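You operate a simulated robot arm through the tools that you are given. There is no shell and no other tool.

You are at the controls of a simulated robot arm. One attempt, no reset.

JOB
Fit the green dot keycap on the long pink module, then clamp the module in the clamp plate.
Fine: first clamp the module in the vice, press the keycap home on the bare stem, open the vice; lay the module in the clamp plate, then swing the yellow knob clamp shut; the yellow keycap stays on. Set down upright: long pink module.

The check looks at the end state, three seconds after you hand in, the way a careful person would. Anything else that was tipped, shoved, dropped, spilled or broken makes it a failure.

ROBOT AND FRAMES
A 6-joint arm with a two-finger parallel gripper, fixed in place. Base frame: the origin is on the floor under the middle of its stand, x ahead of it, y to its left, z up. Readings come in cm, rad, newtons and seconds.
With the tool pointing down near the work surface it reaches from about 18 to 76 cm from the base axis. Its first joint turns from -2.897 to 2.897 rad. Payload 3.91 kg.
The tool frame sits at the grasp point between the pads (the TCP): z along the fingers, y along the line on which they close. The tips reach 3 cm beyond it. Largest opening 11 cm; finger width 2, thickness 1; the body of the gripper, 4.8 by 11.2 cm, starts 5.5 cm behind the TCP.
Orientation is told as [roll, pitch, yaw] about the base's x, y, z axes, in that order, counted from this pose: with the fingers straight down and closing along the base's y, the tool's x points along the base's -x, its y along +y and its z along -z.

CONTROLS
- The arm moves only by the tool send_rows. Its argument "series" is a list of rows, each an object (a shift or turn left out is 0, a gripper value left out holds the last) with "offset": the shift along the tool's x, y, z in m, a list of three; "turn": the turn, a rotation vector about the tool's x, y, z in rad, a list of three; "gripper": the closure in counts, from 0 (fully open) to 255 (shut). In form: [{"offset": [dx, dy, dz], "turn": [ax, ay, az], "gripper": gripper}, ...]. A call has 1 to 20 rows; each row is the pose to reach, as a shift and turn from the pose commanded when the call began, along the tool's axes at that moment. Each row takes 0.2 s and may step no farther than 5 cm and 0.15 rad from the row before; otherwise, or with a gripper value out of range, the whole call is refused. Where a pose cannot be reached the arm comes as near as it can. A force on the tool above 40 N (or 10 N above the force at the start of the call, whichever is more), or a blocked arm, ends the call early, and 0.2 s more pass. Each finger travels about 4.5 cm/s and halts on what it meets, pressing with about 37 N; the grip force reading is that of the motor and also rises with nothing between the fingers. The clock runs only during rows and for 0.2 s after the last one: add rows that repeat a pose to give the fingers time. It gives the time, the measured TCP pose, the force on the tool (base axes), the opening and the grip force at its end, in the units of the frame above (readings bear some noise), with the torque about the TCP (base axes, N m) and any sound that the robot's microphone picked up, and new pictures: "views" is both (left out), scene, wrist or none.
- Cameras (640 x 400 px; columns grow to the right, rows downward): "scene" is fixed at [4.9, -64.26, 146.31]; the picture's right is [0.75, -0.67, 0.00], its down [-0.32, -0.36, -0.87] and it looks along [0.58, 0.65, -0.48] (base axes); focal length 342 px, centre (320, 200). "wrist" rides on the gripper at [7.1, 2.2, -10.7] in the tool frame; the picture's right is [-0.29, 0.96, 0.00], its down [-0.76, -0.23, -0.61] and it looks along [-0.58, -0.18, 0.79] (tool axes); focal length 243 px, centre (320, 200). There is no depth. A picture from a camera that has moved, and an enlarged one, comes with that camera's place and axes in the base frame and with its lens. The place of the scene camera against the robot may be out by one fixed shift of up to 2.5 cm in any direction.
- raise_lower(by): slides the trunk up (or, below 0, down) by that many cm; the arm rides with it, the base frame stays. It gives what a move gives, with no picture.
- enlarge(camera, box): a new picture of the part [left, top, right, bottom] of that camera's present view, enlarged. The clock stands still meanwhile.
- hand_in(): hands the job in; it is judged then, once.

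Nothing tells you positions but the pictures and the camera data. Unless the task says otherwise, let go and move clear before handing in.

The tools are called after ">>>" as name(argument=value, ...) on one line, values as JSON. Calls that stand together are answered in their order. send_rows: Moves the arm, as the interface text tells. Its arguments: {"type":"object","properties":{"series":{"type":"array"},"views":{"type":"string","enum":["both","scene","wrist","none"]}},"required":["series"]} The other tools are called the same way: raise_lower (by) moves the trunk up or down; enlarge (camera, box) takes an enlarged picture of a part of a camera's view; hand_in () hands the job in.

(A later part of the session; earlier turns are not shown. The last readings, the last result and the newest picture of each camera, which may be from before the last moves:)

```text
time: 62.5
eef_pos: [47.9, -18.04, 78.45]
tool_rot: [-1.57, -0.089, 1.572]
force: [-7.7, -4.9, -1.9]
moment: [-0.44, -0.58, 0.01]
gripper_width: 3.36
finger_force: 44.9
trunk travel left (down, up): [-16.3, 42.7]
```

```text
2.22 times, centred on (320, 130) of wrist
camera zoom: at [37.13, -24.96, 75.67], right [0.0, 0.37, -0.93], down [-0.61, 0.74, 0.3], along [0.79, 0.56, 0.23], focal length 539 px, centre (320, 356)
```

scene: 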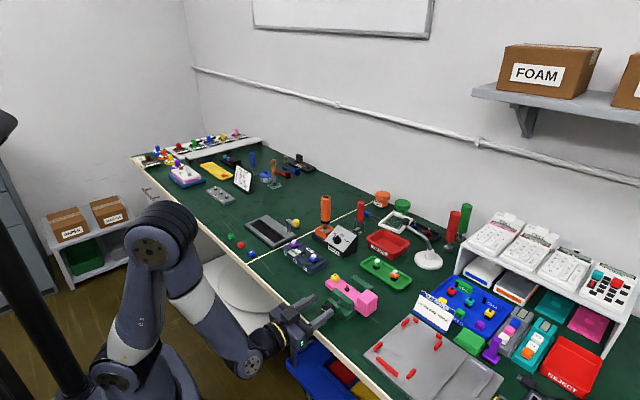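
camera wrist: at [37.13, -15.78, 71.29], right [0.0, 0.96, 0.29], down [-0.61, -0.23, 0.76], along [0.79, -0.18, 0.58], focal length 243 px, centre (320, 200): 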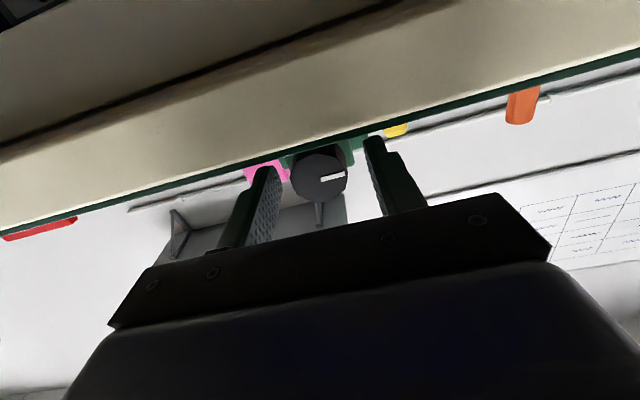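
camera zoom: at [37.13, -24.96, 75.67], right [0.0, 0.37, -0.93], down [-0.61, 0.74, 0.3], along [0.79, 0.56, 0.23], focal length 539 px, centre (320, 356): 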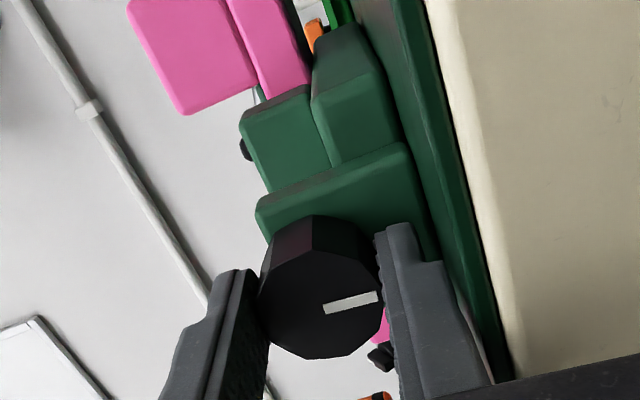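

>>> send_rows(series=[{"turn": [0, 0, 0.08]}, {"turn": [0, 0, 0.16]}, {"turn": [0, 0, 0.16]}], views="none")

```text
time: 63.3
eef_pos: [47.89, -18.09, 78.38]
tool_rot: [-1.566, -0.251, 1.57]
force: [-13.5, 0.3, -9.8]
moment: [-0.53, -0.4, 0.49]
gripper_width: 3.35
finger_force: 45.0
trunk travel left (down, up): [-16.3, 42.7]
```

The module is clamped: torque 0.5 N·m and the module no longer moves. I'll open the fingers slightly, withdraw along -x, and check that it holds.

>>> send_rows(series=[{"gripper": 160}, {"gripper": 160}, {"gripper": 160}], views="none")

>>> send_rows(series=[{"offset": [0, 0, -0.01]}, {"offset": [0, 0, -0.025]}, {"offset": [0, 0, -0.04]}, {"offset": [0, 0, -0.04]}], views="both")

>>> enlarge(camera="scene", box=[290, 255, 390, 335])

```text
time: 64.1
eef_pos: [47.94, -18.02, 78.61]
tool_rot: [-1.575, -0.246, 1.573]
force: [7.2, -0.6, 7.9]
moment: [-0.01, -0.06, -0.01]
gripper_width: 3.8
finger_force: 0.1
trunk travel left (down, up): [-16.3, 42.7]
```

```text
time: 65.1
eef_pos: [43.93, -18.12, 78.36]
tool_rot: [-1.571, -0.248, 1.571]
force: [-0.1, 0.0, -0.4]
moment: [-0.02, 0.01, 0.0]
gripper_width: 4.13
finger_force: 0.1
trunk travel left (down, up): [-16.3, 42.7]
camera wrist: at [33.17, -24.48, 74.63], right [0.0, 0.52, -0.86], down [-0.61, 0.68, 0.41], along [0.79, 0.52, 0.31], focal length 243 px, centre (320, 200)
```

scene: 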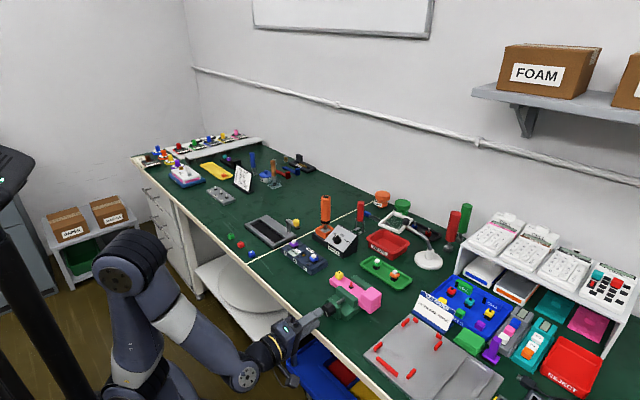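
wrist: 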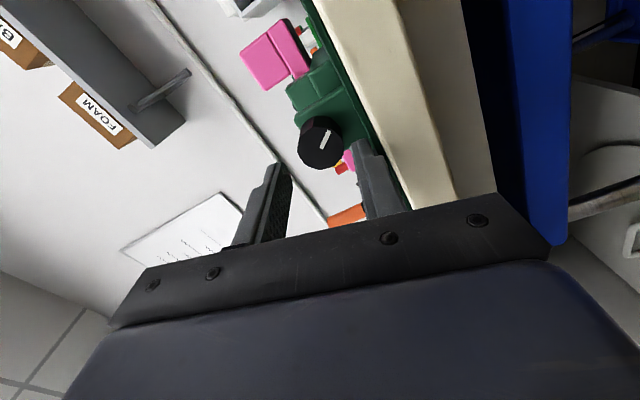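

```text
5.00 times, centred on (340, 295) of scene
camera zoom: at [4.9, -64.26, 146.31], right [0.75, -0.67, 0.0], down [-0.32, -0.36, -0.87], along [0.58, 0.65, -0.48], focal length 1712 px, centre (220, -275)
```

zoom: 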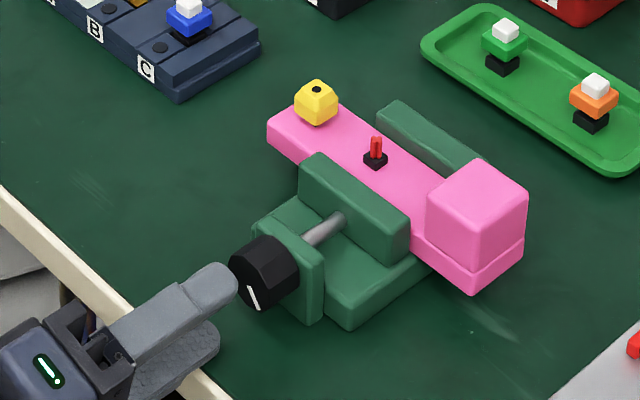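

The knob holds and the vice stays closed. I'll raise the trunk back to its original height and unwind the tool roll in free air.

>>> raise_lower(by=31.2)

>>> send_rows(series=[{"turn": [0, 0, -0.145]}, {"turn": [0, 0, -0.29]}, {"turn": [0, 0, -0.435]}, {"turn": [0, 0, -0.58]}, {"turn": [0, 0, -0.725]}, {"turn": [0, 0, -0.87]}, {"turn": [0, 0, -1.015]}, {"turn": [0, 0, -1.16]}, {"turn": [0, 0, -1.305]}, {"turn": [0, 0, -1.45]}, {"turn": [0, 0, -1.595]}, {"turn": [0, 0, -1.74]}, {"turn": [0, 0, -1.885]}, {"turn": [0, 0, -2.03]}, {"turn": [0, 0, -2.175]}, {"turn": [0, 0, -2.32]}, {"turn": [0, 0, -2.465]}], views="none")

>>> send_rows(series=[{"turn": [0, 0, -0.145]}, {"turn": [0, 0, -0.29]}, {"turn": [0, 0, -0.435]}, {"turn": [0, 0, -0.58]}, {"turn": [0, 0, -0.725]}, {"turn": [0, 0, -0.87]}, {"turn": [0, 0, -1.015]}, {"turn": [0, 0, -1.16]}, {"turn": [0, 0, -1.305]}, {"turn": [0, 0, -1.45]}, {"turn": [0, 0, -1.595]}, {"turn": [0, 0, -1.74]}, {"turn": [0, 0, -1.885]}, {"turn": [0, 0, -2.03]}, {"turn": [0, 0, -2.175]}, {"turn": [0, 0, -2.32]}, {"turn": [0, 0, -2.465]}], views="both")

```text
time: 68.2
eef_pos: [44.08, -18.15, 109.65]
tool_rot: [-1.57, -0.248, 1.569]
force: [0.3, 0.1, 0.0]
moment: [0.0, 0.0, -0.05]
gripper_width: 4.12
finger_force: 0.0
trunk travel left (down, up): [-47.5, 11.5]
```

```text
time: 71.8
eef_pos: [43.99, -18.0, 109.64]
tool_rot: [1.568, 0.921, -1.571]
force: [-0.2, 0.0, 0.1]
moment: [0.02, 0.0, 0.03]
gripper_width: 4.09
finger_force: 0.0
trunk travel left (down, up): [-47.5, 11.5]
```

```text
time: 75.4
eef_pos: [44.01, -18.09, 109.56]
tool_rot: [1.537, -1.543, -1.538]
force: [1.1, -0.1, 0.1]
moment: [-0.02, 0.0, 0.02]
gripper_width: 4.09
finger_force: 0.1
trunk travel left (down, up): [-47.5, 11.5]
camera wrist: at [33.23, -15.78, 102.64], right [0.0, 0.95, 0.32], down [-0.61, -0.25, 0.75], along [0.79, -0.19, 0.58], focal length 243 px, centre (320, 200)
```

scene: 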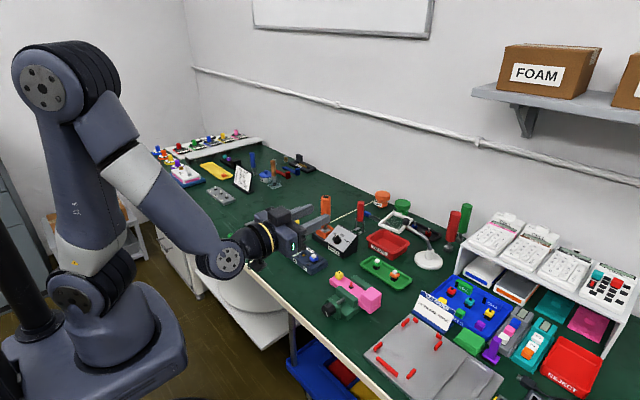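
wrist: 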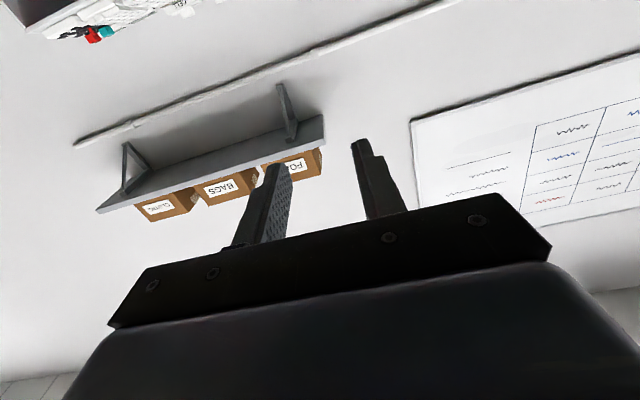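

>>> send_rows(series=[{"turn": [0, 0, -0.034]}, {"turn": [0, 0, -0.034]}], views="none")

>>> send_rows(series=[{"turn": [0, 0.14, 0]}, {"turn": [0, 0.28, 0]}, {"turn": [0, 0.42, 0]}, {"turn": [0, 0.56, 0]}, {"turn": [0, 0.7, 0]}, {"turn": [0, 0.84, 0]}, {"turn": [0, 0.98, 0]}, {"turn": [0, 1.12, 0]}, {"turn": [0, 1.26, 0]}, {"turn": [0, 1.4, 0]}, {"turn": [0, 1.5, 0]}, {"turn": [0, 1.5708, 0]}, {"turn": [0, 1.5708, 0]}], views="none")

```text
time: 76.0
eef_pos: [43.95, -18.12, 109.63]
tool_rot: [-1.372, -1.566, 1.374]
force: [-0.8, 0.1, 0.2]
moment: [0.02, 0.04, 0.03]
gripper_width: 4.09
finger_force: 0.0
trunk travel left (down, up): [-47.5, 11.5]
```

```text
time: 78.8
eef_pos: [44.14, -18.1, 109.67]
tool_rot: [-0.003, 0.002, -0.001]
force: [0.4, 0.0, 0.1]
moment: [0.0, 0.01, 0.04]
gripper_width: 4.09
finger_force: 0.1
trunk travel left (down, up): [-47.5, 11.5]
```

The tool is vertical again. I'll move over to the green dot keycap at about (48.9, 33.0).

>>> send_rows(series=[{"offset": [-0.004, 0.0425, 0.014]}, {"offset": [-0.008, 0.085, 0.028]}, {"offset": [-0.012, 0.1275, 0.042]}, {"offset": [-0.016, 0.17, 0.056]}, {"offset": [-0.02, 0.2125, 0.07]}, {"offset": [-0.024, 0.255, 0.084]}, {"offset": [-0.028, 0.2975, 0.098]}, {"offset": [-0.032, 0.34, 0.112]}, {"offset": [-0.036, 0.3825, 0.126]}, {"offset": [-0.04, 0.425, 0.14]}, {"offset": [-0.044, 0.4675, 0.154]}, {"offset": [-0.048, 0.511, 0.17]}, {"offset": [-0.048, 0.511, 0.17]}], views="wrist")

>>> enlarge(camera="wrist", box=[240, 40, 420, 180])

```text
time: 81.6
eef_pos: [48.74, 33.05, 92.53]
tool_rot: [-0.002, 0.0, 0.0]
force: [0.8, 1.1, -0.6]
moment: [0.0, 0.02, -0.02]
gripper_width: 4.13
finger_force: 0.1
trunk travel left (down, up): [-47.5, 11.5]
camera wrist: at [41.67, 35.22, 103.25], right [0.29, 0.96, 0.0], down [0.76, -0.23, 0.61], along [0.58, -0.18, -0.79], focal length 243 px, centre (320, 200)
```

wrist: 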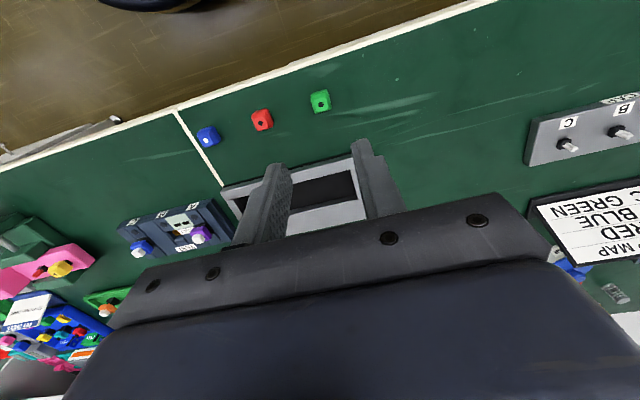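

```text
2.86 times, centred on (330, 110) of wrist
camera zoom: at [41.67, 35.22, 103.25], right [0.29, 0.96, 0.0], down [0.76, -0.23, 0.61], along [0.58, -0.18, -0.79], focal length 693 px, centre (291, 457)
```

zoom: 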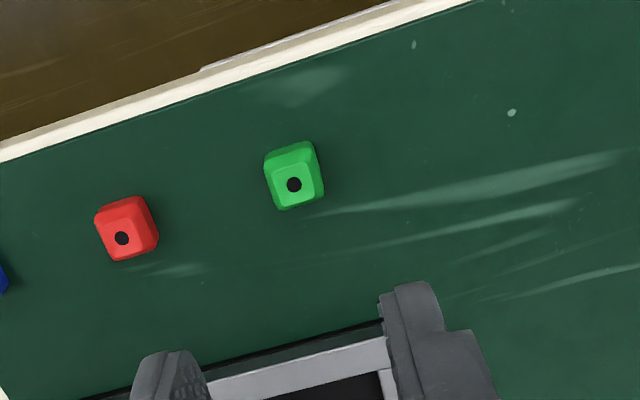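

The green cap is centred at about (49.05, 33.13) and aligned with the axes. I'll descend so the fingertips are 3 mm off the bench.

>>> send_rows(series=[{"offset": [-0.003, 0.001, 0.04]}, {"offset": [-0.003, 0.001, 0.08]}, {"offset": [-0.003, 0.001, 0.11]}, {"offset": [-0.003, 0.001, 0.13]}, {"offset": [-0.003, 0.001, 0.138]}, {"offset": [-0.003, 0.001, 0.142]}, {"offset": [-0.003, 0.001, 0.142]}], views="wrist")

>>> enlarge(camera="wrist", box=[240, 80, 420, 220])

>>> enlarge(camera="scene", box=[205, 210, 265, 260])

```text
time: 83.2
eef_pos: [49.08, 33.08, 78.19]
tool_rot: [-0.003, 0.002, 0.001]
force: [0.9, -0.5, 0.4]
moment: [0.0, 0.01, -0.01]
gripper_width: 4.09
finger_force: 0.1
trunk travel left (down, up): [-47.5, 11.5]
camera wrist: at [41.91, 35.22, 88.98], right [0.29, 0.96, 0.0], down [0.76, -0.23, 0.61], along [0.58, -0.18, -0.79], focal length 243 px, centre (320, 200)
```

wrist: 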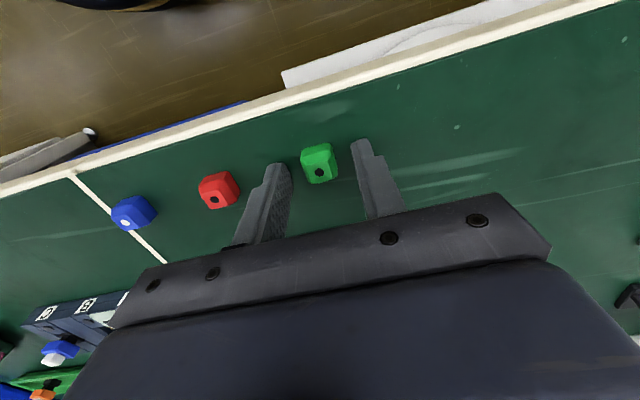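

```text
2.86 times, centred on (330, 150) of wrist
camera zoom: at [41.91, 35.22, 88.98], right [0.29, 0.96, 0.0], down [0.76, -0.23, 0.61], along [0.58, -0.18, -0.79], focal length 693 px, centre (291, 343)
```

zoom: 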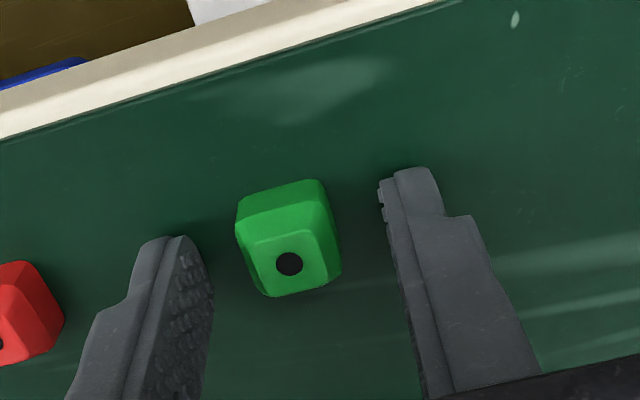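

```text
8.00 times, centred on (235, 235) of scene
camera zoom: at [4.9, -64.26, 146.31], right [0.75, -0.67, 0.0], down [-0.32, -0.36, -0.87], along [0.58, 0.65, -0.48], focal length 2739 px, centre (1000, -80)
```

zoom: 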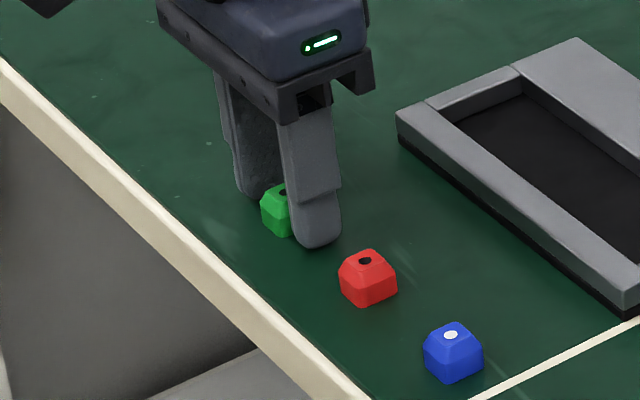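

Well centred. Closing on the cap.

>>> send_rows(series=[{"gripper": 255}, {"gripper": 255}, {"gripper": 255}, {"gripper": 255}, {"gripper": 255}], views="wrist")

>>> enlarge(camera="wrist", box=[240, 80, 420, 220])

```text
time: 84.4
eef_pos: [49.15, 33.02, 78.17]
tool_rot: [-0.002, 0.002, -0.001]
force: [-0.1, 0.2, 0.1]
moment: [-0.02, -0.07, 0.02]
gripper_width: 1.86
finger_force: 37.0
trunk travel left (down, up): [-47.5, 11.5]
camera wrist: at [41.91, 35.22, 89.0], right [0.29, 0.96, 0.0], down [0.76, -0.23, 0.61], along [0.58, -0.18, -0.79], focal length 243 px, centre (320, 200)
```

wrist: 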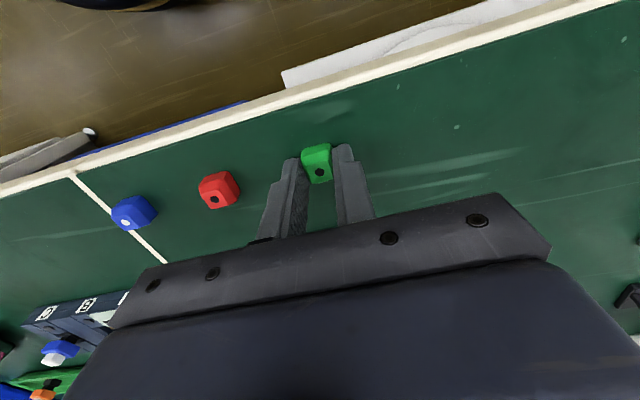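

```text
2.86 times, centred on (330, 150) of wrist
camera zoom: at [41.91, 35.22, 89.0], right [0.29, 0.96, 0.0], down [0.76, -0.23, 0.61], along [0.58, -0.18, -0.79], focal length 693 px, centre (291, 343)
```

zoom: 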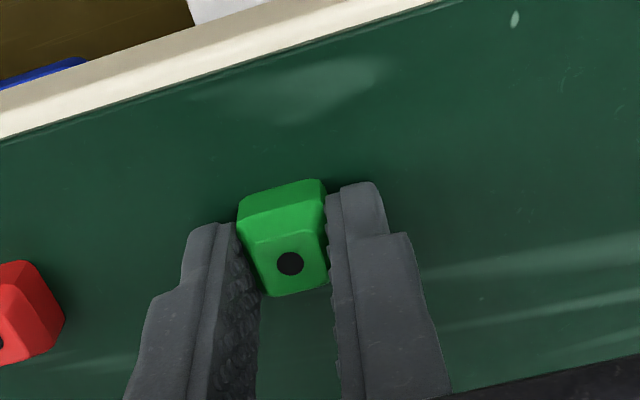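

The cap is held at 1.86 cm. I'll lift and carry it to above the vice, then look for the stem.

>>> send_rows(series=[{"offset": [0, 0, -0.02]}, {"offset": [0, 0, -0.06]}, {"offset": [0, 0, -0.1]}, {"offset": [0, 0, -0.14]}, {"offset": [0, 0, -0.17]}, {"offset": [-0.005, -0.04, -0.17]}, {"offset": [-0.01, -0.085, -0.17]}, {"offset": [-0.02, -0.13, -0.17]}, {"offset": [-0.03, -0.175, -0.17]}, {"offset": [-0.04, -0.22, -0.17]}, {"offset": [-0.05, -0.265, -0.17]}, {"offset": [-0.06, -0.31, -0.17]}, {"offset": [-0.07, -0.355, -0.17]}, {"offset": [-0.08, -0.4, -0.17]}, {"offset": [-0.09, -0.44, -0.17]}, {"offset": [-0.1, -0.475, -0.17]}, {"offset": [-0.1, -0.495, -0.17]}, {"offset": [-0.1, -0.495, -0.17]}], views="both")

>>> enlarge(camera="wrist", box=[220, 20, 440, 200])

```text
time: 88.2
eef_pos: [59.03, -16.45, 95.42]
tool_rot: [-0.004, 0.003, 0.001]
force: [0.0, 1.0, 0.7]
moment: [-0.03, -0.02, 0.01]
gripper_width: 1.86
finger_force: 36.7
trunk travel left (down, up): [-47.5, 11.5]
camera wrist: at [51.89, -14.36, 106.18], right [0.29, 0.96, 0.0], down [0.76, -0.23, 0.61], along [0.58, -0.18, -0.79], focal length 243 px, centre (320, 200)
```

scene: 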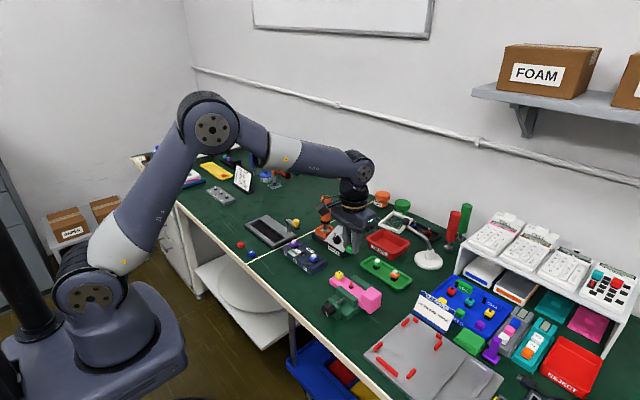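
wrist: 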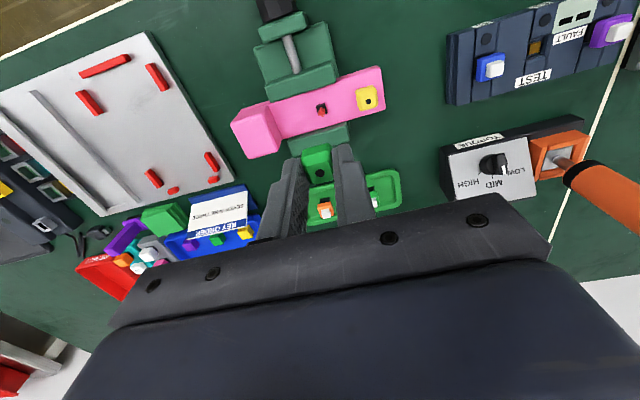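

```text
2.22 times, centred on (330, 110) of wrist
camera zoom: at [51.89, -14.36, 106.18], right [0.29, 0.96, 0.0], down [0.76, -0.23, 0.61], along [0.58, -0.18, -0.79], focal length 539 px, centre (298, 400)
```

zoom: 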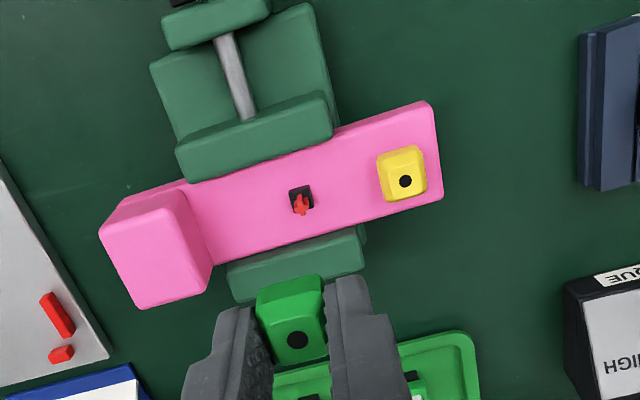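

The stem is at about (59.8, -16.57). I'll come down closer above it and refine.

>>> send_rows(series=[{"offset": [-0.008, -0.0012, 0.03]}, {"offset": [-0.008, -0.0012, 0.06]}, {"offset": [-0.008, -0.0012, 0.09]}, {"offset": [-0.008, -0.0012, 0.09]}], views="wrist")

>>> enlarge(camera="wrist", box=[260, 80, 400, 190])

>>> enlarge(camera="scene", box=[325, 245, 385, 305])

```text
time: 89.2
eef_pos: [59.82, -16.61, 86.41]
tool_rot: [-0.003, 0.002, 0.002]
force: [-0.3, -0.4, 0.8]
moment: [-0.02, -0.01, 0.01]
gripper_width: 1.85
finger_force: 37.5
trunk travel left (down, up): [-47.5, 11.5]
camera wrist: at [52.71, -14.39, 97.17], right [0.29, 0.96, 0.0], down [0.76, -0.23, 0.61], along [0.58, -0.18, -0.79], focal length 243 px, centre (320, 200)
```

wrist: 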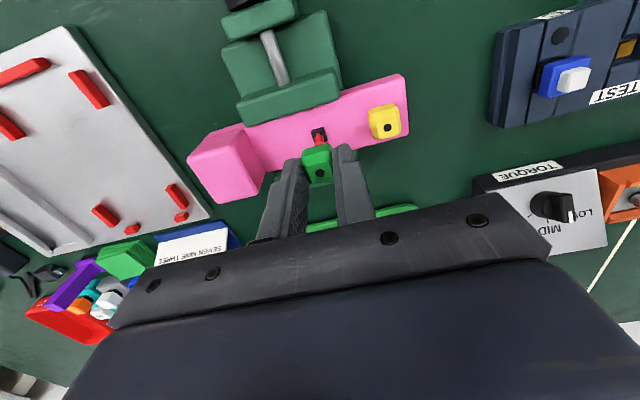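

```text
3.64 times, centred on (330, 135) of wrist
camera zoom: at [52.71, -14.39, 97.17], right [0.29, 0.96, 0.0], down [0.76, -0.23, 0.61], along [0.58, -0.18, -0.79], focal length 882 px, centre (284, 436)
```

zoom: 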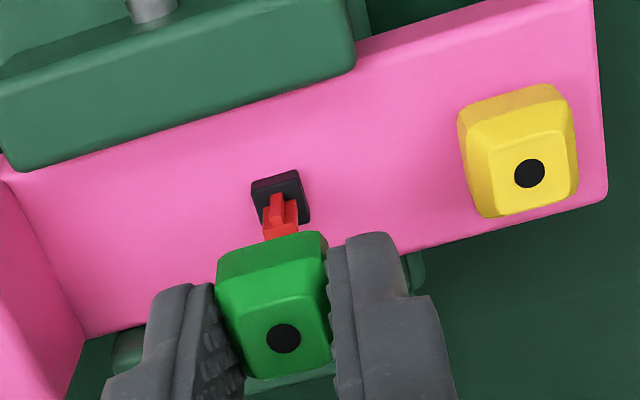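

```text
6.67 times, centred on (355, 275) of scene
camera zoom: at [4.9, -64.26, 146.31], right [0.75, -0.67, 0.0], down [-0.32, -0.36, -0.87], along [0.58, 0.65, -0.48], focal length 2282 px, centre (87, -300)
```

zoom: 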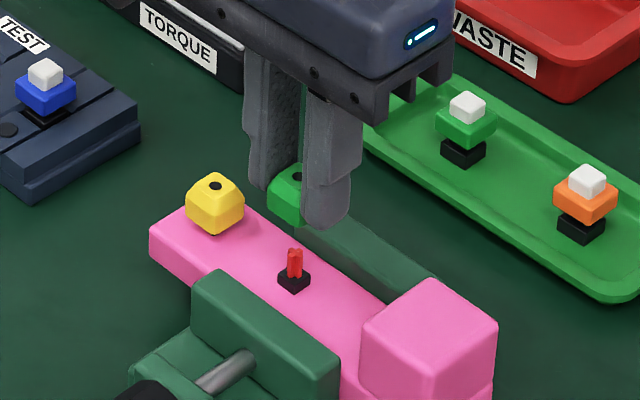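

>>> enlarge(camera="scene", box=[340, 255, 370, 280])

>>> enlarge(camera="wrist", box=[290, 115, 350, 185])

```text
16.00 times, centred on (355, 268) of scene
camera zoom: at [4.9, -64.26, 146.31], right [0.75, -0.67, 0.0], down [-0.32, -0.36, -0.87], along [0.58, 0.65, -0.48], focal length 5478 px, centre (-240, -880)
```

zoom: 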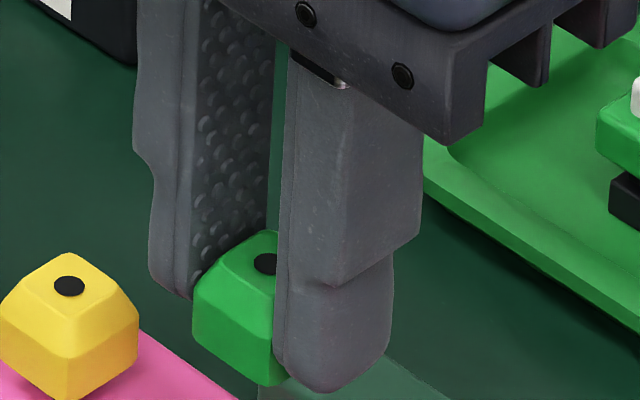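

```text
5.71 times, centred on (320, 150) of wrist
camera zoom: at [52.71, -14.39, 97.17], right [0.29, 0.96, 0.0], down [0.76, -0.23, 0.61], along [0.58, -0.18, -0.79], focal length 1386 px, centre (320, 486)
```

zoom: 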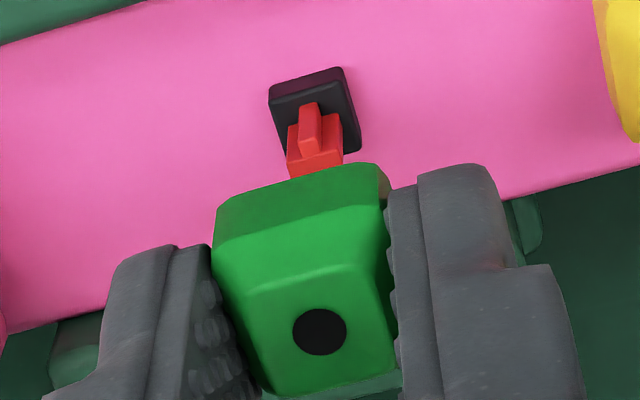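

>>> enlarge(camera="scene", box=[336, 262, 368, 294])

```text
12.50 times, centred on (352, 278) of scene
camera zoom: at [4.9, -64.26, 146.31], right [0.75, -0.67, 0.0], down [-0.32, -0.36, -0.87], along [0.58, 0.65, -0.48], focal length 4279 px, centre (-80, -775)
```

zoom: 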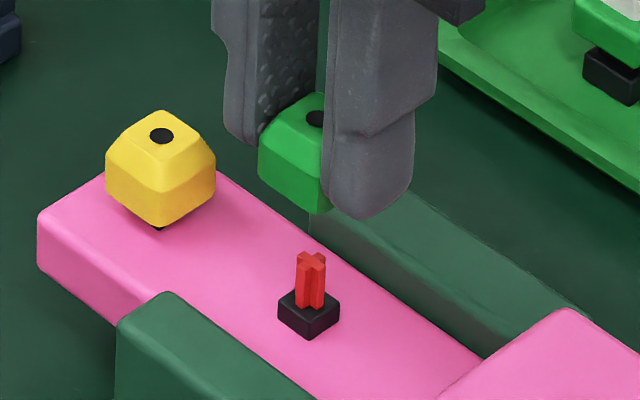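

The cap is nearly above the stem; both views suggest a shift of about +0.9 mm in x and -0.6 mm in y. I'll apply that and lower until the cap is just above the stem tip.

>>> send_rows(series=[{"offset": [-0.0009, -0.0006, 0.01]}, {"offset": [-0.0009, -0.0006, 0.018]}, {"offset": [-0.0009, -0.0006, 0.024]}, {"offset": [-0.0009, -0.0006, 0.024]}], views="wrist")

>>> enlarge(camera="scene", box=[336, 262, 368, 294])

>>> enlarge(camera="wrist", box=[290, 115, 350, 185])

```text
time: 90.2
eef_pos: [59.96, -16.63, 84.12]
tool_rot: [-0.003, 0.003, 0.001]
force: [0.6, -0.1, 0.0]
moment: [-0.04, -0.02, -0.01]
gripper_width: 1.87
finger_force: 37.3
trunk travel left (down, up): [-47.5, 11.5]
camera wrist: at [52.76, -14.48, 94.78], right [0.29, 0.96, 0.0], down [0.76, -0.23, 0.61], along [0.58, -0.18, -0.79], focal length 243 px, centre (320, 200)
```

wrist: 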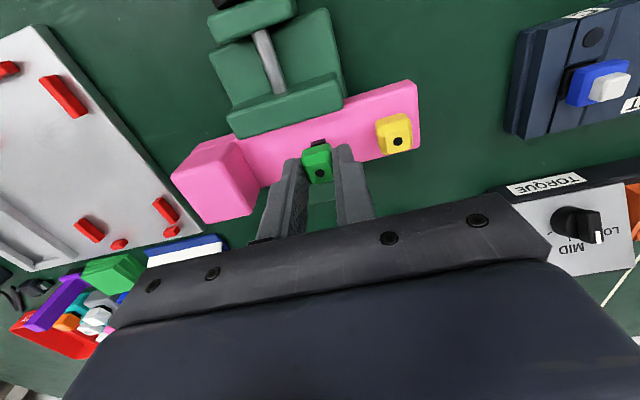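

```text
12.50 times, centred on (352, 278) of scene
camera zoom: at [4.9, -64.26, 146.31], right [0.75, -0.67, 0.0], down [-0.32, -0.36, -0.87], along [0.58, 0.65, -0.48], focal length 4279 px, centre (-80, -775)
```

zoom: 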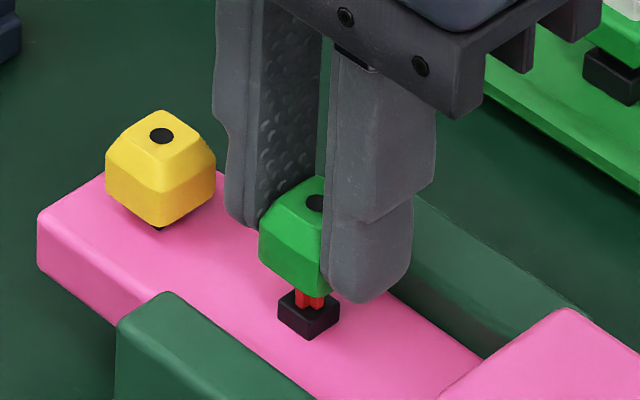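

```text
5.71 times, centred on (320, 150) of wrist
camera zoom: at [52.76, -14.48, 94.78], right [0.29, 0.96, 0.0], down [0.76, -0.23, 0.61], along [0.58, -0.18, -0.79], focal length 1386 px, centre (320, 486)
```

zoom: 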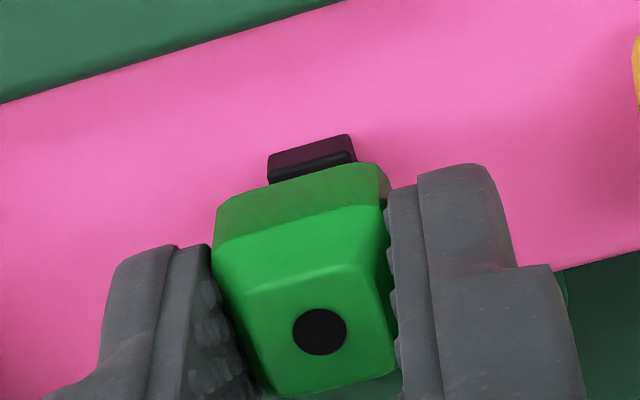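

The cap is positioned just over the stem tip. I'll start a slow descent and watch the forces.

>>> send_rows(series=[{"offset": [-0.0004, 0, 0.001]}, {"offset": [-0.0004, 0, 0.002]}, {"offset": [-0.0004, 0, 0.003]}, {"offset": [-0.0004, 0, 0.004]}, {"offset": [-0.0004, 0, 0.005]}, {"offset": [-0.0004, 0, 0.006]}, {"offset": [-0.0004, 0, 0.007]}, {"offset": [-0.0004, 0, 0.008]}], views="none")

>>> enlarge(camera="scene", box=[336, 262, 368, 294])

```text
time: 92.0
eef_pos: [59.96, -16.61, 83.32]
tool_rot: [-0.003, -0.001, 0.0]
force: [-2.7, 0.3, 1.7]
moment: [0.0, 0.05, -0.01]
gripper_width: 1.86
finger_force: 37.1
trunk travel left (down, up): [-47.5, 11.5]
```

```text
12.50 times, centred on (352, 278) of scene
camera zoom: at [4.9, -64.26, 146.31], right [0.75, -0.67, 0.0], down [-0.32, -0.36, -0.87], along [0.58, 0.65, -0.48], focal length 4279 px, centre (-80, -775)
```

zoom: 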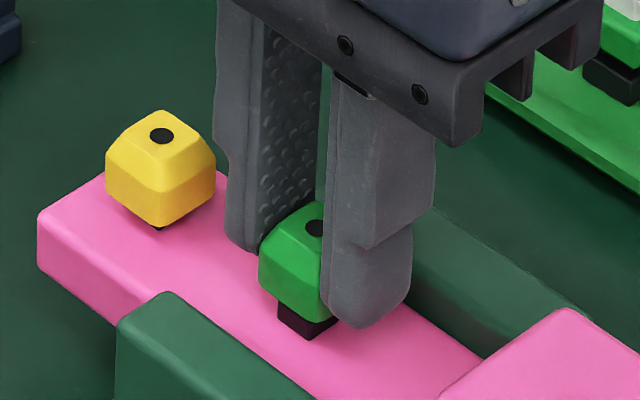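

>>> send_rows(series=[{"offset": [0.0005, 0, 0]}, {"offset": [0.0005, 0, 0]}], views="none")

```text
time: 92.6
eef_pos: [59.93, -16.51, 83.34]
tool_rot: [-0.003, -0.001, 0.002]
force: [-0.7, -0.4, 0.3]
moment: [-0.03, 0.0, 0.05]
gripper_width: 1.83
finger_force: 36.8
trunk travel left (down, up): [-47.5, 11.5]
```

>>> send_rows(series=[{"offset": [0, 0, 0.001]}, {"offset": [0, 0, 0.002]}, {"offset": [0, 0, 0.003]}, {"offset": [0, 0, 0.004]}], views="none")

>>> enlarge(camera="scene", box=[336, 262, 368, 294])

```text
time: 93.6
eef_pos: [59.69, -16.63, 82.91]
tool_rot: [-0.003, 0.001, 0.0]
force: [-7.7, 0.8, 2.9]
moment: [0.04, 0.27, 0.01]
gripper_width: 1.87
finger_force: 37.8
trunk travel left (down, up): [-47.5, 11.5]
```

```text
12.50 times, centred on (352, 278) of scene
camera zoom: at [4.9, -64.26, 146.31], right [0.75, -0.67, 0.0], down [-0.32, -0.36, -0.87], along [0.58, 0.65, -0.48], focal length 4279 px, centre (-80, -775)
```

zoom: 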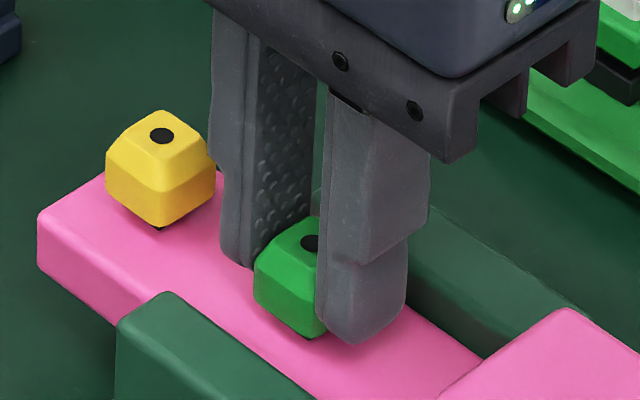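

The stem is pulling the cap toward -x as it engages. I'll follow that shift to relieve the side force.

>>> send_rows(series=[{"offset": [0.001, 0, 0]}, {"offset": [0.002, 0, 0]}, {"offset": [0.002, 0, 0]}], views="none")

```text
time: 94.4
eef_pos: [59.81, -16.66, 82.86]
tool_rot: [-0.004, 0.0, 0.001]
force: [1.5, 0.3, 3.1]
moment: [0.02, -0.04, -0.02]
gripper_width: 1.85
finger_force: 37.5
trunk travel left (down, up): [-47.5, 11.5]
```

>>> send_rows(series=[{"offset": [0, 0, 0.001]}, {"offset": [0, 0, 0.002]}, {"offset": [0, 0, 0.003]}, {"offset": [0, 0, 0.004]}], views="none")

>>> enlarge(camera="scene", box=[336, 262, 368, 294])

```text
time: 95.4
eef_pos: [59.81, -16.61, 82.82]
tool_rot: [-0.007, -0.005, 0.0]
force: [2.3, -0.2, 31.7]
moment: [0.0, -0.07, -0.01]
gripper_width: 1.86
finger_force: 37.0
trunk travel left (down, up): [-47.5, 11.5]
```

```text
12.50 times, centred on (352, 278) of scene
camera zoom: at [4.9, -64.26, 146.31], right [0.75, -0.67, 0.0], down [-0.32, -0.36, -0.87], along [0.58, 0.65, -0.48], focal length 4279 px, centre (-80, -775)
```

zoom: 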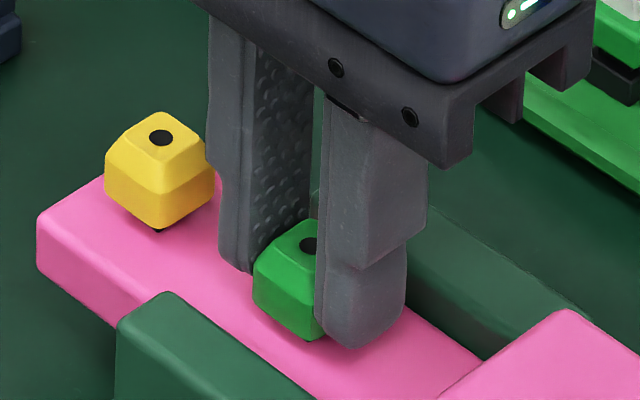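

Force has risen to about 32 N with almost no further travel. I'll compare the green and yellow cap heights closely.

>>> enlarge(camera="scene", box=[336, 266, 364, 288])

>>> enlarge(camera="wrist", box=[270, 90, 440, 200])

```text
16.00 times, centred on (350, 277) of scene
camera zoom: at [4.9, -64.26, 146.31], right [0.75, -0.67, 0.0], down [-0.32, -0.36, -0.87], along [0.58, 0.65, -0.48], focal length 5478 px, centre (-160, -1032)
```

zoom: 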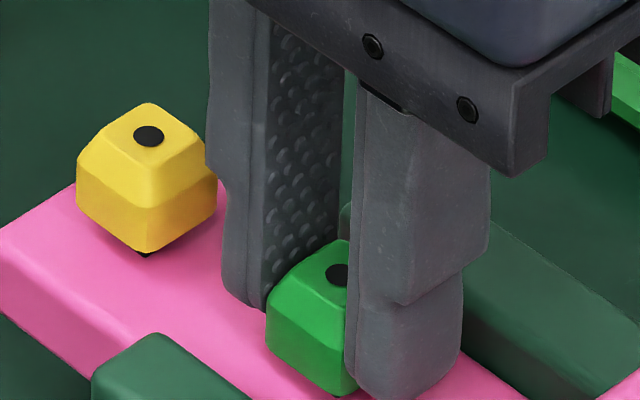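

```text
3.64 times, centred on (355, 145) of wrist
camera zoom: at [52.55, -14.45, 93.49], right [0.29, 0.96, 0.0], down [0.76, -0.23, 0.61], along [0.59, -0.18, -0.79], focal length 882 px, centre (193, 400)
```

zoom: 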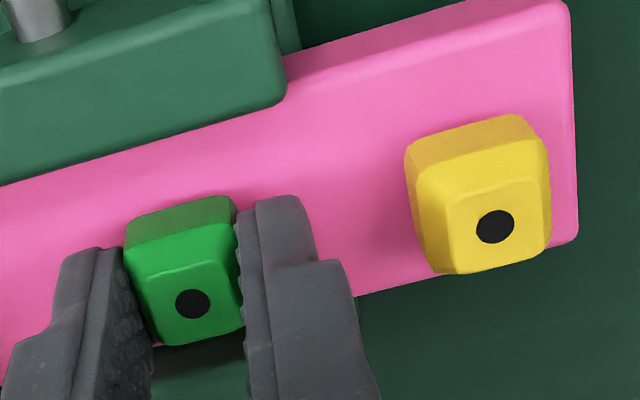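

The green cap's dot is at the same height as the yellow cap's (within 0.5 mm), so it is home. I'll open the fingers in place, without pulling upward first.

>>> send_rows(series=[{"offset": [0, 0, -0.002], "gripper": 162}, {"offset": [0, 0, -0.002], "gripper": 162}, {"offset": [0, 0, -0.002], "gripper": 162}, {"offset": [0, 0, -0.002], "gripper": 162}], views="wrist")

>>> enlarge(camera="scene", box=[336, 266, 364, 288])

```text
time: 96.4
eef_pos: [59.68, -16.61, 82.52]
tool_rot: [-0.004, 0.002, 0.002]
force: [0.5, -0.5, -0.3]
moment: [-0.01, 0.02, -0.01]
gripper_width: 4.03
finger_force: 0.1
trunk travel left (down, up): [-47.5, 11.5]
camera wrist: at [52.58, -14.47, 93.39], right [0.29, 0.96, 0.0], down [0.76, -0.23, 0.61], along [0.58, -0.18, -0.79], focal length 243 px, centre (320, 200)
```

wrist: 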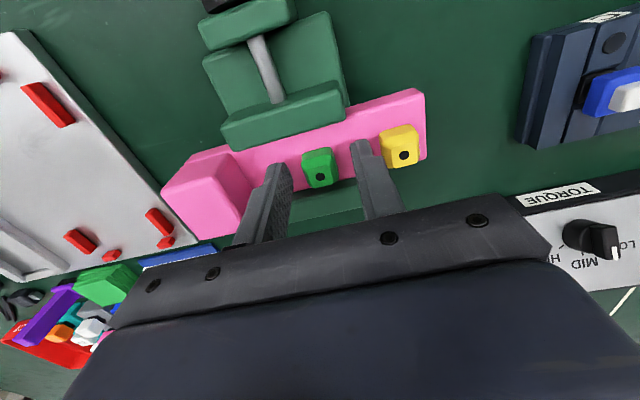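

```text
16.00 times, centred on (350, 277) of scene
camera zoom: at [4.9, -64.26, 146.31], right [0.75, -0.67, 0.0], down [-0.32, -0.36, -0.87], along [0.58, 0.65, -0.48], focal length 5478 px, centre (-160, -1032)
```

zoom: 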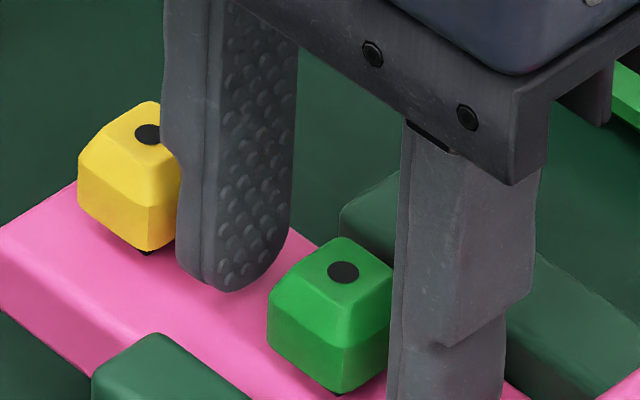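

The cap stayed on. For assurance I'll rise, close the fingers, and give it one firm push from the top.

>>> send_rows(series=[{"offset": [0, 0, -0.01]}, {"offset": [0, 0, -0.03]}, {"offset": [0, 0, -0.045]}, {"offset": [-0.001, 0, -0.045], "gripper": 255}, {"offset": [-0.001, 0, -0.045], "gripper": 255}, {"offset": [-0.001, 0, -0.045], "gripper": 255}], views="wrist")

>>> enlarge(camera="scene", box=[336, 262, 368, 294])

>>> enlarge(camera="wrist", box=[240, 60, 420, 190])

```text
time: 97.8
eef_pos: [59.87, -16.72, 87.11]
tool_rot: [-0.004, 0.002, 0.002]
force: [0.4, 1.7, -0.7]
moment: [0.0, 0.01, -0.02]
gripper_width: 0.0
finger_force: 29.2
trunk travel left (down, up): [-47.5, 11.5]
camera wrist: at [52.76, -14.46, 97.92], right [0.29, 0.96, 0.0], down [0.76, -0.23, 0.61], along [0.58, -0.18, -0.79], focal length 243 px, centre (320, 200)
```

wrist: 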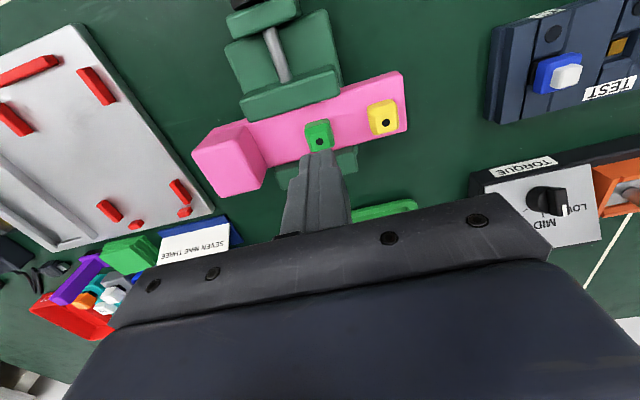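

```text
12.50 times, centred on (352, 278) of scene
camera zoom: at [4.9, -64.26, 146.31], right [0.75, -0.67, 0.0], down [-0.32, -0.36, -0.87], along [0.58, 0.65, -0.48], focal length 4279 px, centre (-80, -775)
```

zoom: 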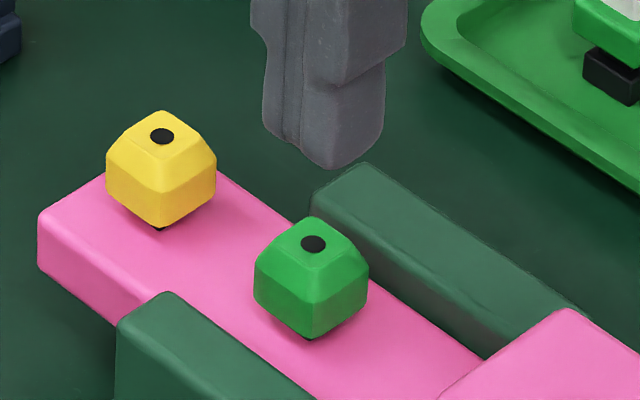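

```text
3.08 times, centred on (330, 125) of wrist
camera zoom: at [52.76, -14.46, 97.92], right [0.29, 0.96, 0.0], down [0.76, -0.23, 0.61], along [0.58, -0.18, -0.79], focal length 746 px, centre (289, 431)
```

zoom: 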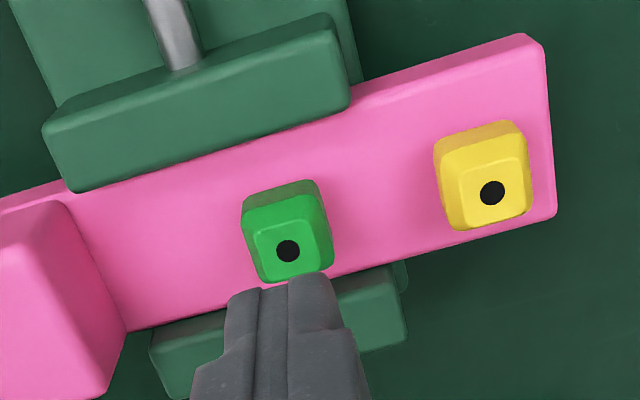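

Green and yellow caps are visually at equal height. I'll give it a gentle confirming push from above.

>>> send_rows(series=[{"offset": [0.0005, 0.0005, 0.01]}, {"offset": [0.0005, 0.0005, 0.02]}, {"offset": [0.0005, 0.0005, 0.027]}, {"offset": [0.0005, 0.0005, 0.029]}, {"offset": [0.0005, 0.0005, 0.031]}, {"offset": [0.0005, 0.0005, 0.033]}, {"offset": [0.0005, 0.0005, 0.035]}], views="none")

```text
time: 99.4
eef_pos: [59.9, -16.55, 84.27]
tool_rot: [-0.007, -0.01, 0.002]
force: [-7.4, 2.3, 19.9]
moment: [0.09, 0.3, -0.01]
gripper_width: 0.0
finger_force: 36.8
trunk travel left (down, up): [-47.5, 11.5]
stopped in row 7: the force on the tool passed its limit at 42 N (the readings are from after the stop); the commanded pose is now the measured one
```

A 42 N push on the cap's top at tip height z≈81.3 means it's firmly home. I'll back off and check.

>>> send_rows(series=[{"offset": [0, 0, -0.01]}, {"offset": [0, 0, -0.04]}, {"offset": [0, 0, -0.08]}, {"offset": [0, 0, -0.12], "gripper": 127}, {"offset": [0, 0, -0.12], "gripper": 127}, {"offset": [0, 0, -0.12], "gripper": 127}], views="wrist")

>>> enlarge(camera="scene", box=[328, 262, 376, 306])

>>> enlarge(camera="wrist", box=[220, 40, 420, 190])

```text
time: 100.8
eef_pos: [59.84, -16.47, 95.95]
tool_rot: [-0.003, -0.005, 0.002]
force: [0.8, 0.8, -1.1]
moment: [0.03, -0.03, 0.05]
gripper_width: 5.51
finger_force: 0.1
trunk travel left (down, up): [-47.5, 11.5]
camera wrist: at [52.68, -14.31, 106.66], right [0.29, 0.96, 0.0], down [0.76, -0.23, 0.61], along [0.59, -0.18, -0.79], focal length 243 px, centre (320, 200)
```

wrist: 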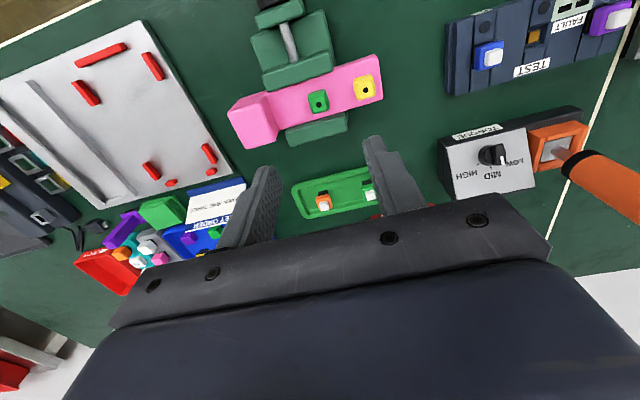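

```text
9.09 times, centred on (352, 284) of scene
camera zoom: at [4.9, -64.26, 146.31], right [0.75, -0.67, 0.0], down [-0.32, -0.36, -0.87], along [0.58, 0.65, -0.48], focal length 3112 px, centre (29, -564)
```

zoom: 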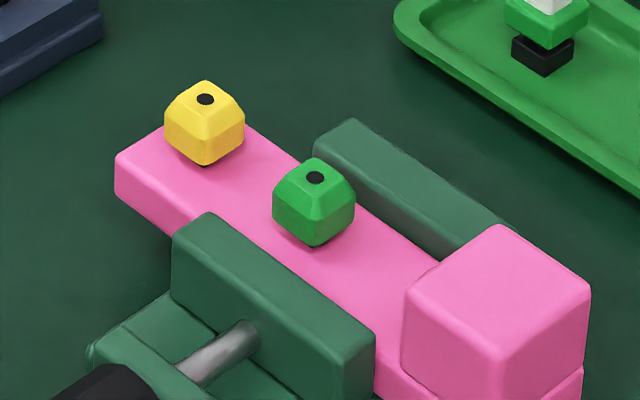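

```text
2.67 times, centred on (320, 115) of wrist
camera zoom: at [52.68, -14.31, 106.66], right [0.29, 0.96, 0.0], down [0.76, -0.23, 0.61], along [0.59, -0.18, -0.79], focal length 647 px, centre (320, 427)
```

zoom: 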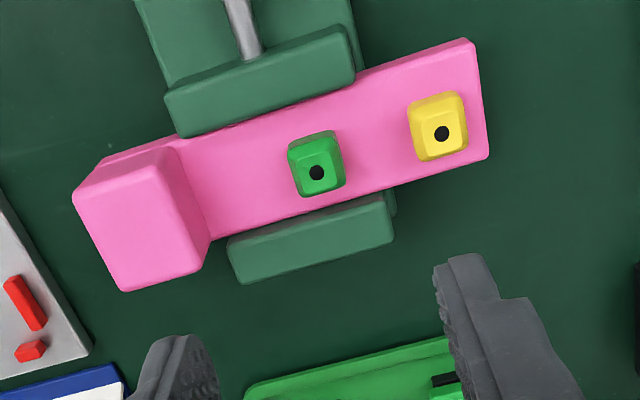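

Both caps are seated. Now back to the knob: I'll return to the staging pose, tilt horizontal, and wind the roll up so the vice can be fully unscrewed in one turn.

>>> send_rows(series=[{"offset": [0.03, -0.003, -0.03], "gripper": 160}, {"offset": [0.06, -0.006, -0.055]}, {"offset": [0.095, -0.009, -0.08]}, {"offset": [0.13, -0.012, -0.11]}, {"offset": [0.158, -0.0153, -0.136]}, {"offset": [0.158, -0.0153, -0.136]}], views="none")

>>> send_rows(series=[{"turn": [0, -0.14, 0]}, {"turn": [0, -0.28, 0]}, {"turn": [0, -0.42, 0]}, {"turn": [0, -0.56, 0]}, {"turn": [0, -0.7, 0]}, {"turn": [0, -0.84, 0]}, {"turn": [0, -0.98, 0]}, {"turn": [0, -1.12, 0]}, {"turn": [0, -1.26, 0]}, {"turn": [0, -1.4, 0]}, {"turn": [0, -1.5, 0]}, {"turn": [0, -1.566, 0]}, {"turn": [0, -1.566, 0]}], views="wrist")

```text
time: 102.2
eef_pos: [44.07, -17.92, 109.47]
tool_rot: [-0.005, -0.005, 0.002]
force: [0.7, -0.9, 0.2]
moment: [-0.02, 0.02, 0.03]
gripper_width: 4.11
finger_force: 0.1
trunk travel left (down, up): [-47.5, 11.5]
```

```text
time: 105.0
eef_pos: [44.09, -18.01, 109.5]
tool_rot: [-1.996, -1.562, 1.997]
force: [-0.6, 0.0, 0.2]
moment: [-0.01, 0.03, -0.03]
gripper_width: 4.08
finger_force: 0.0
trunk travel left (down, up): [-47.5, 11.5]
camera wrist: at [33.31, -15.93, 102.36], right [0.0, 0.96, 0.28], down [-0.61, -0.23, 0.76], along [0.79, -0.17, 0.58], focal length 243 px, centre (320, 200)
```

wrist: 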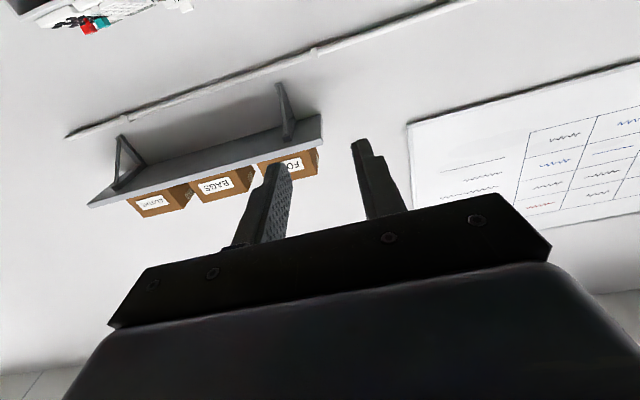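

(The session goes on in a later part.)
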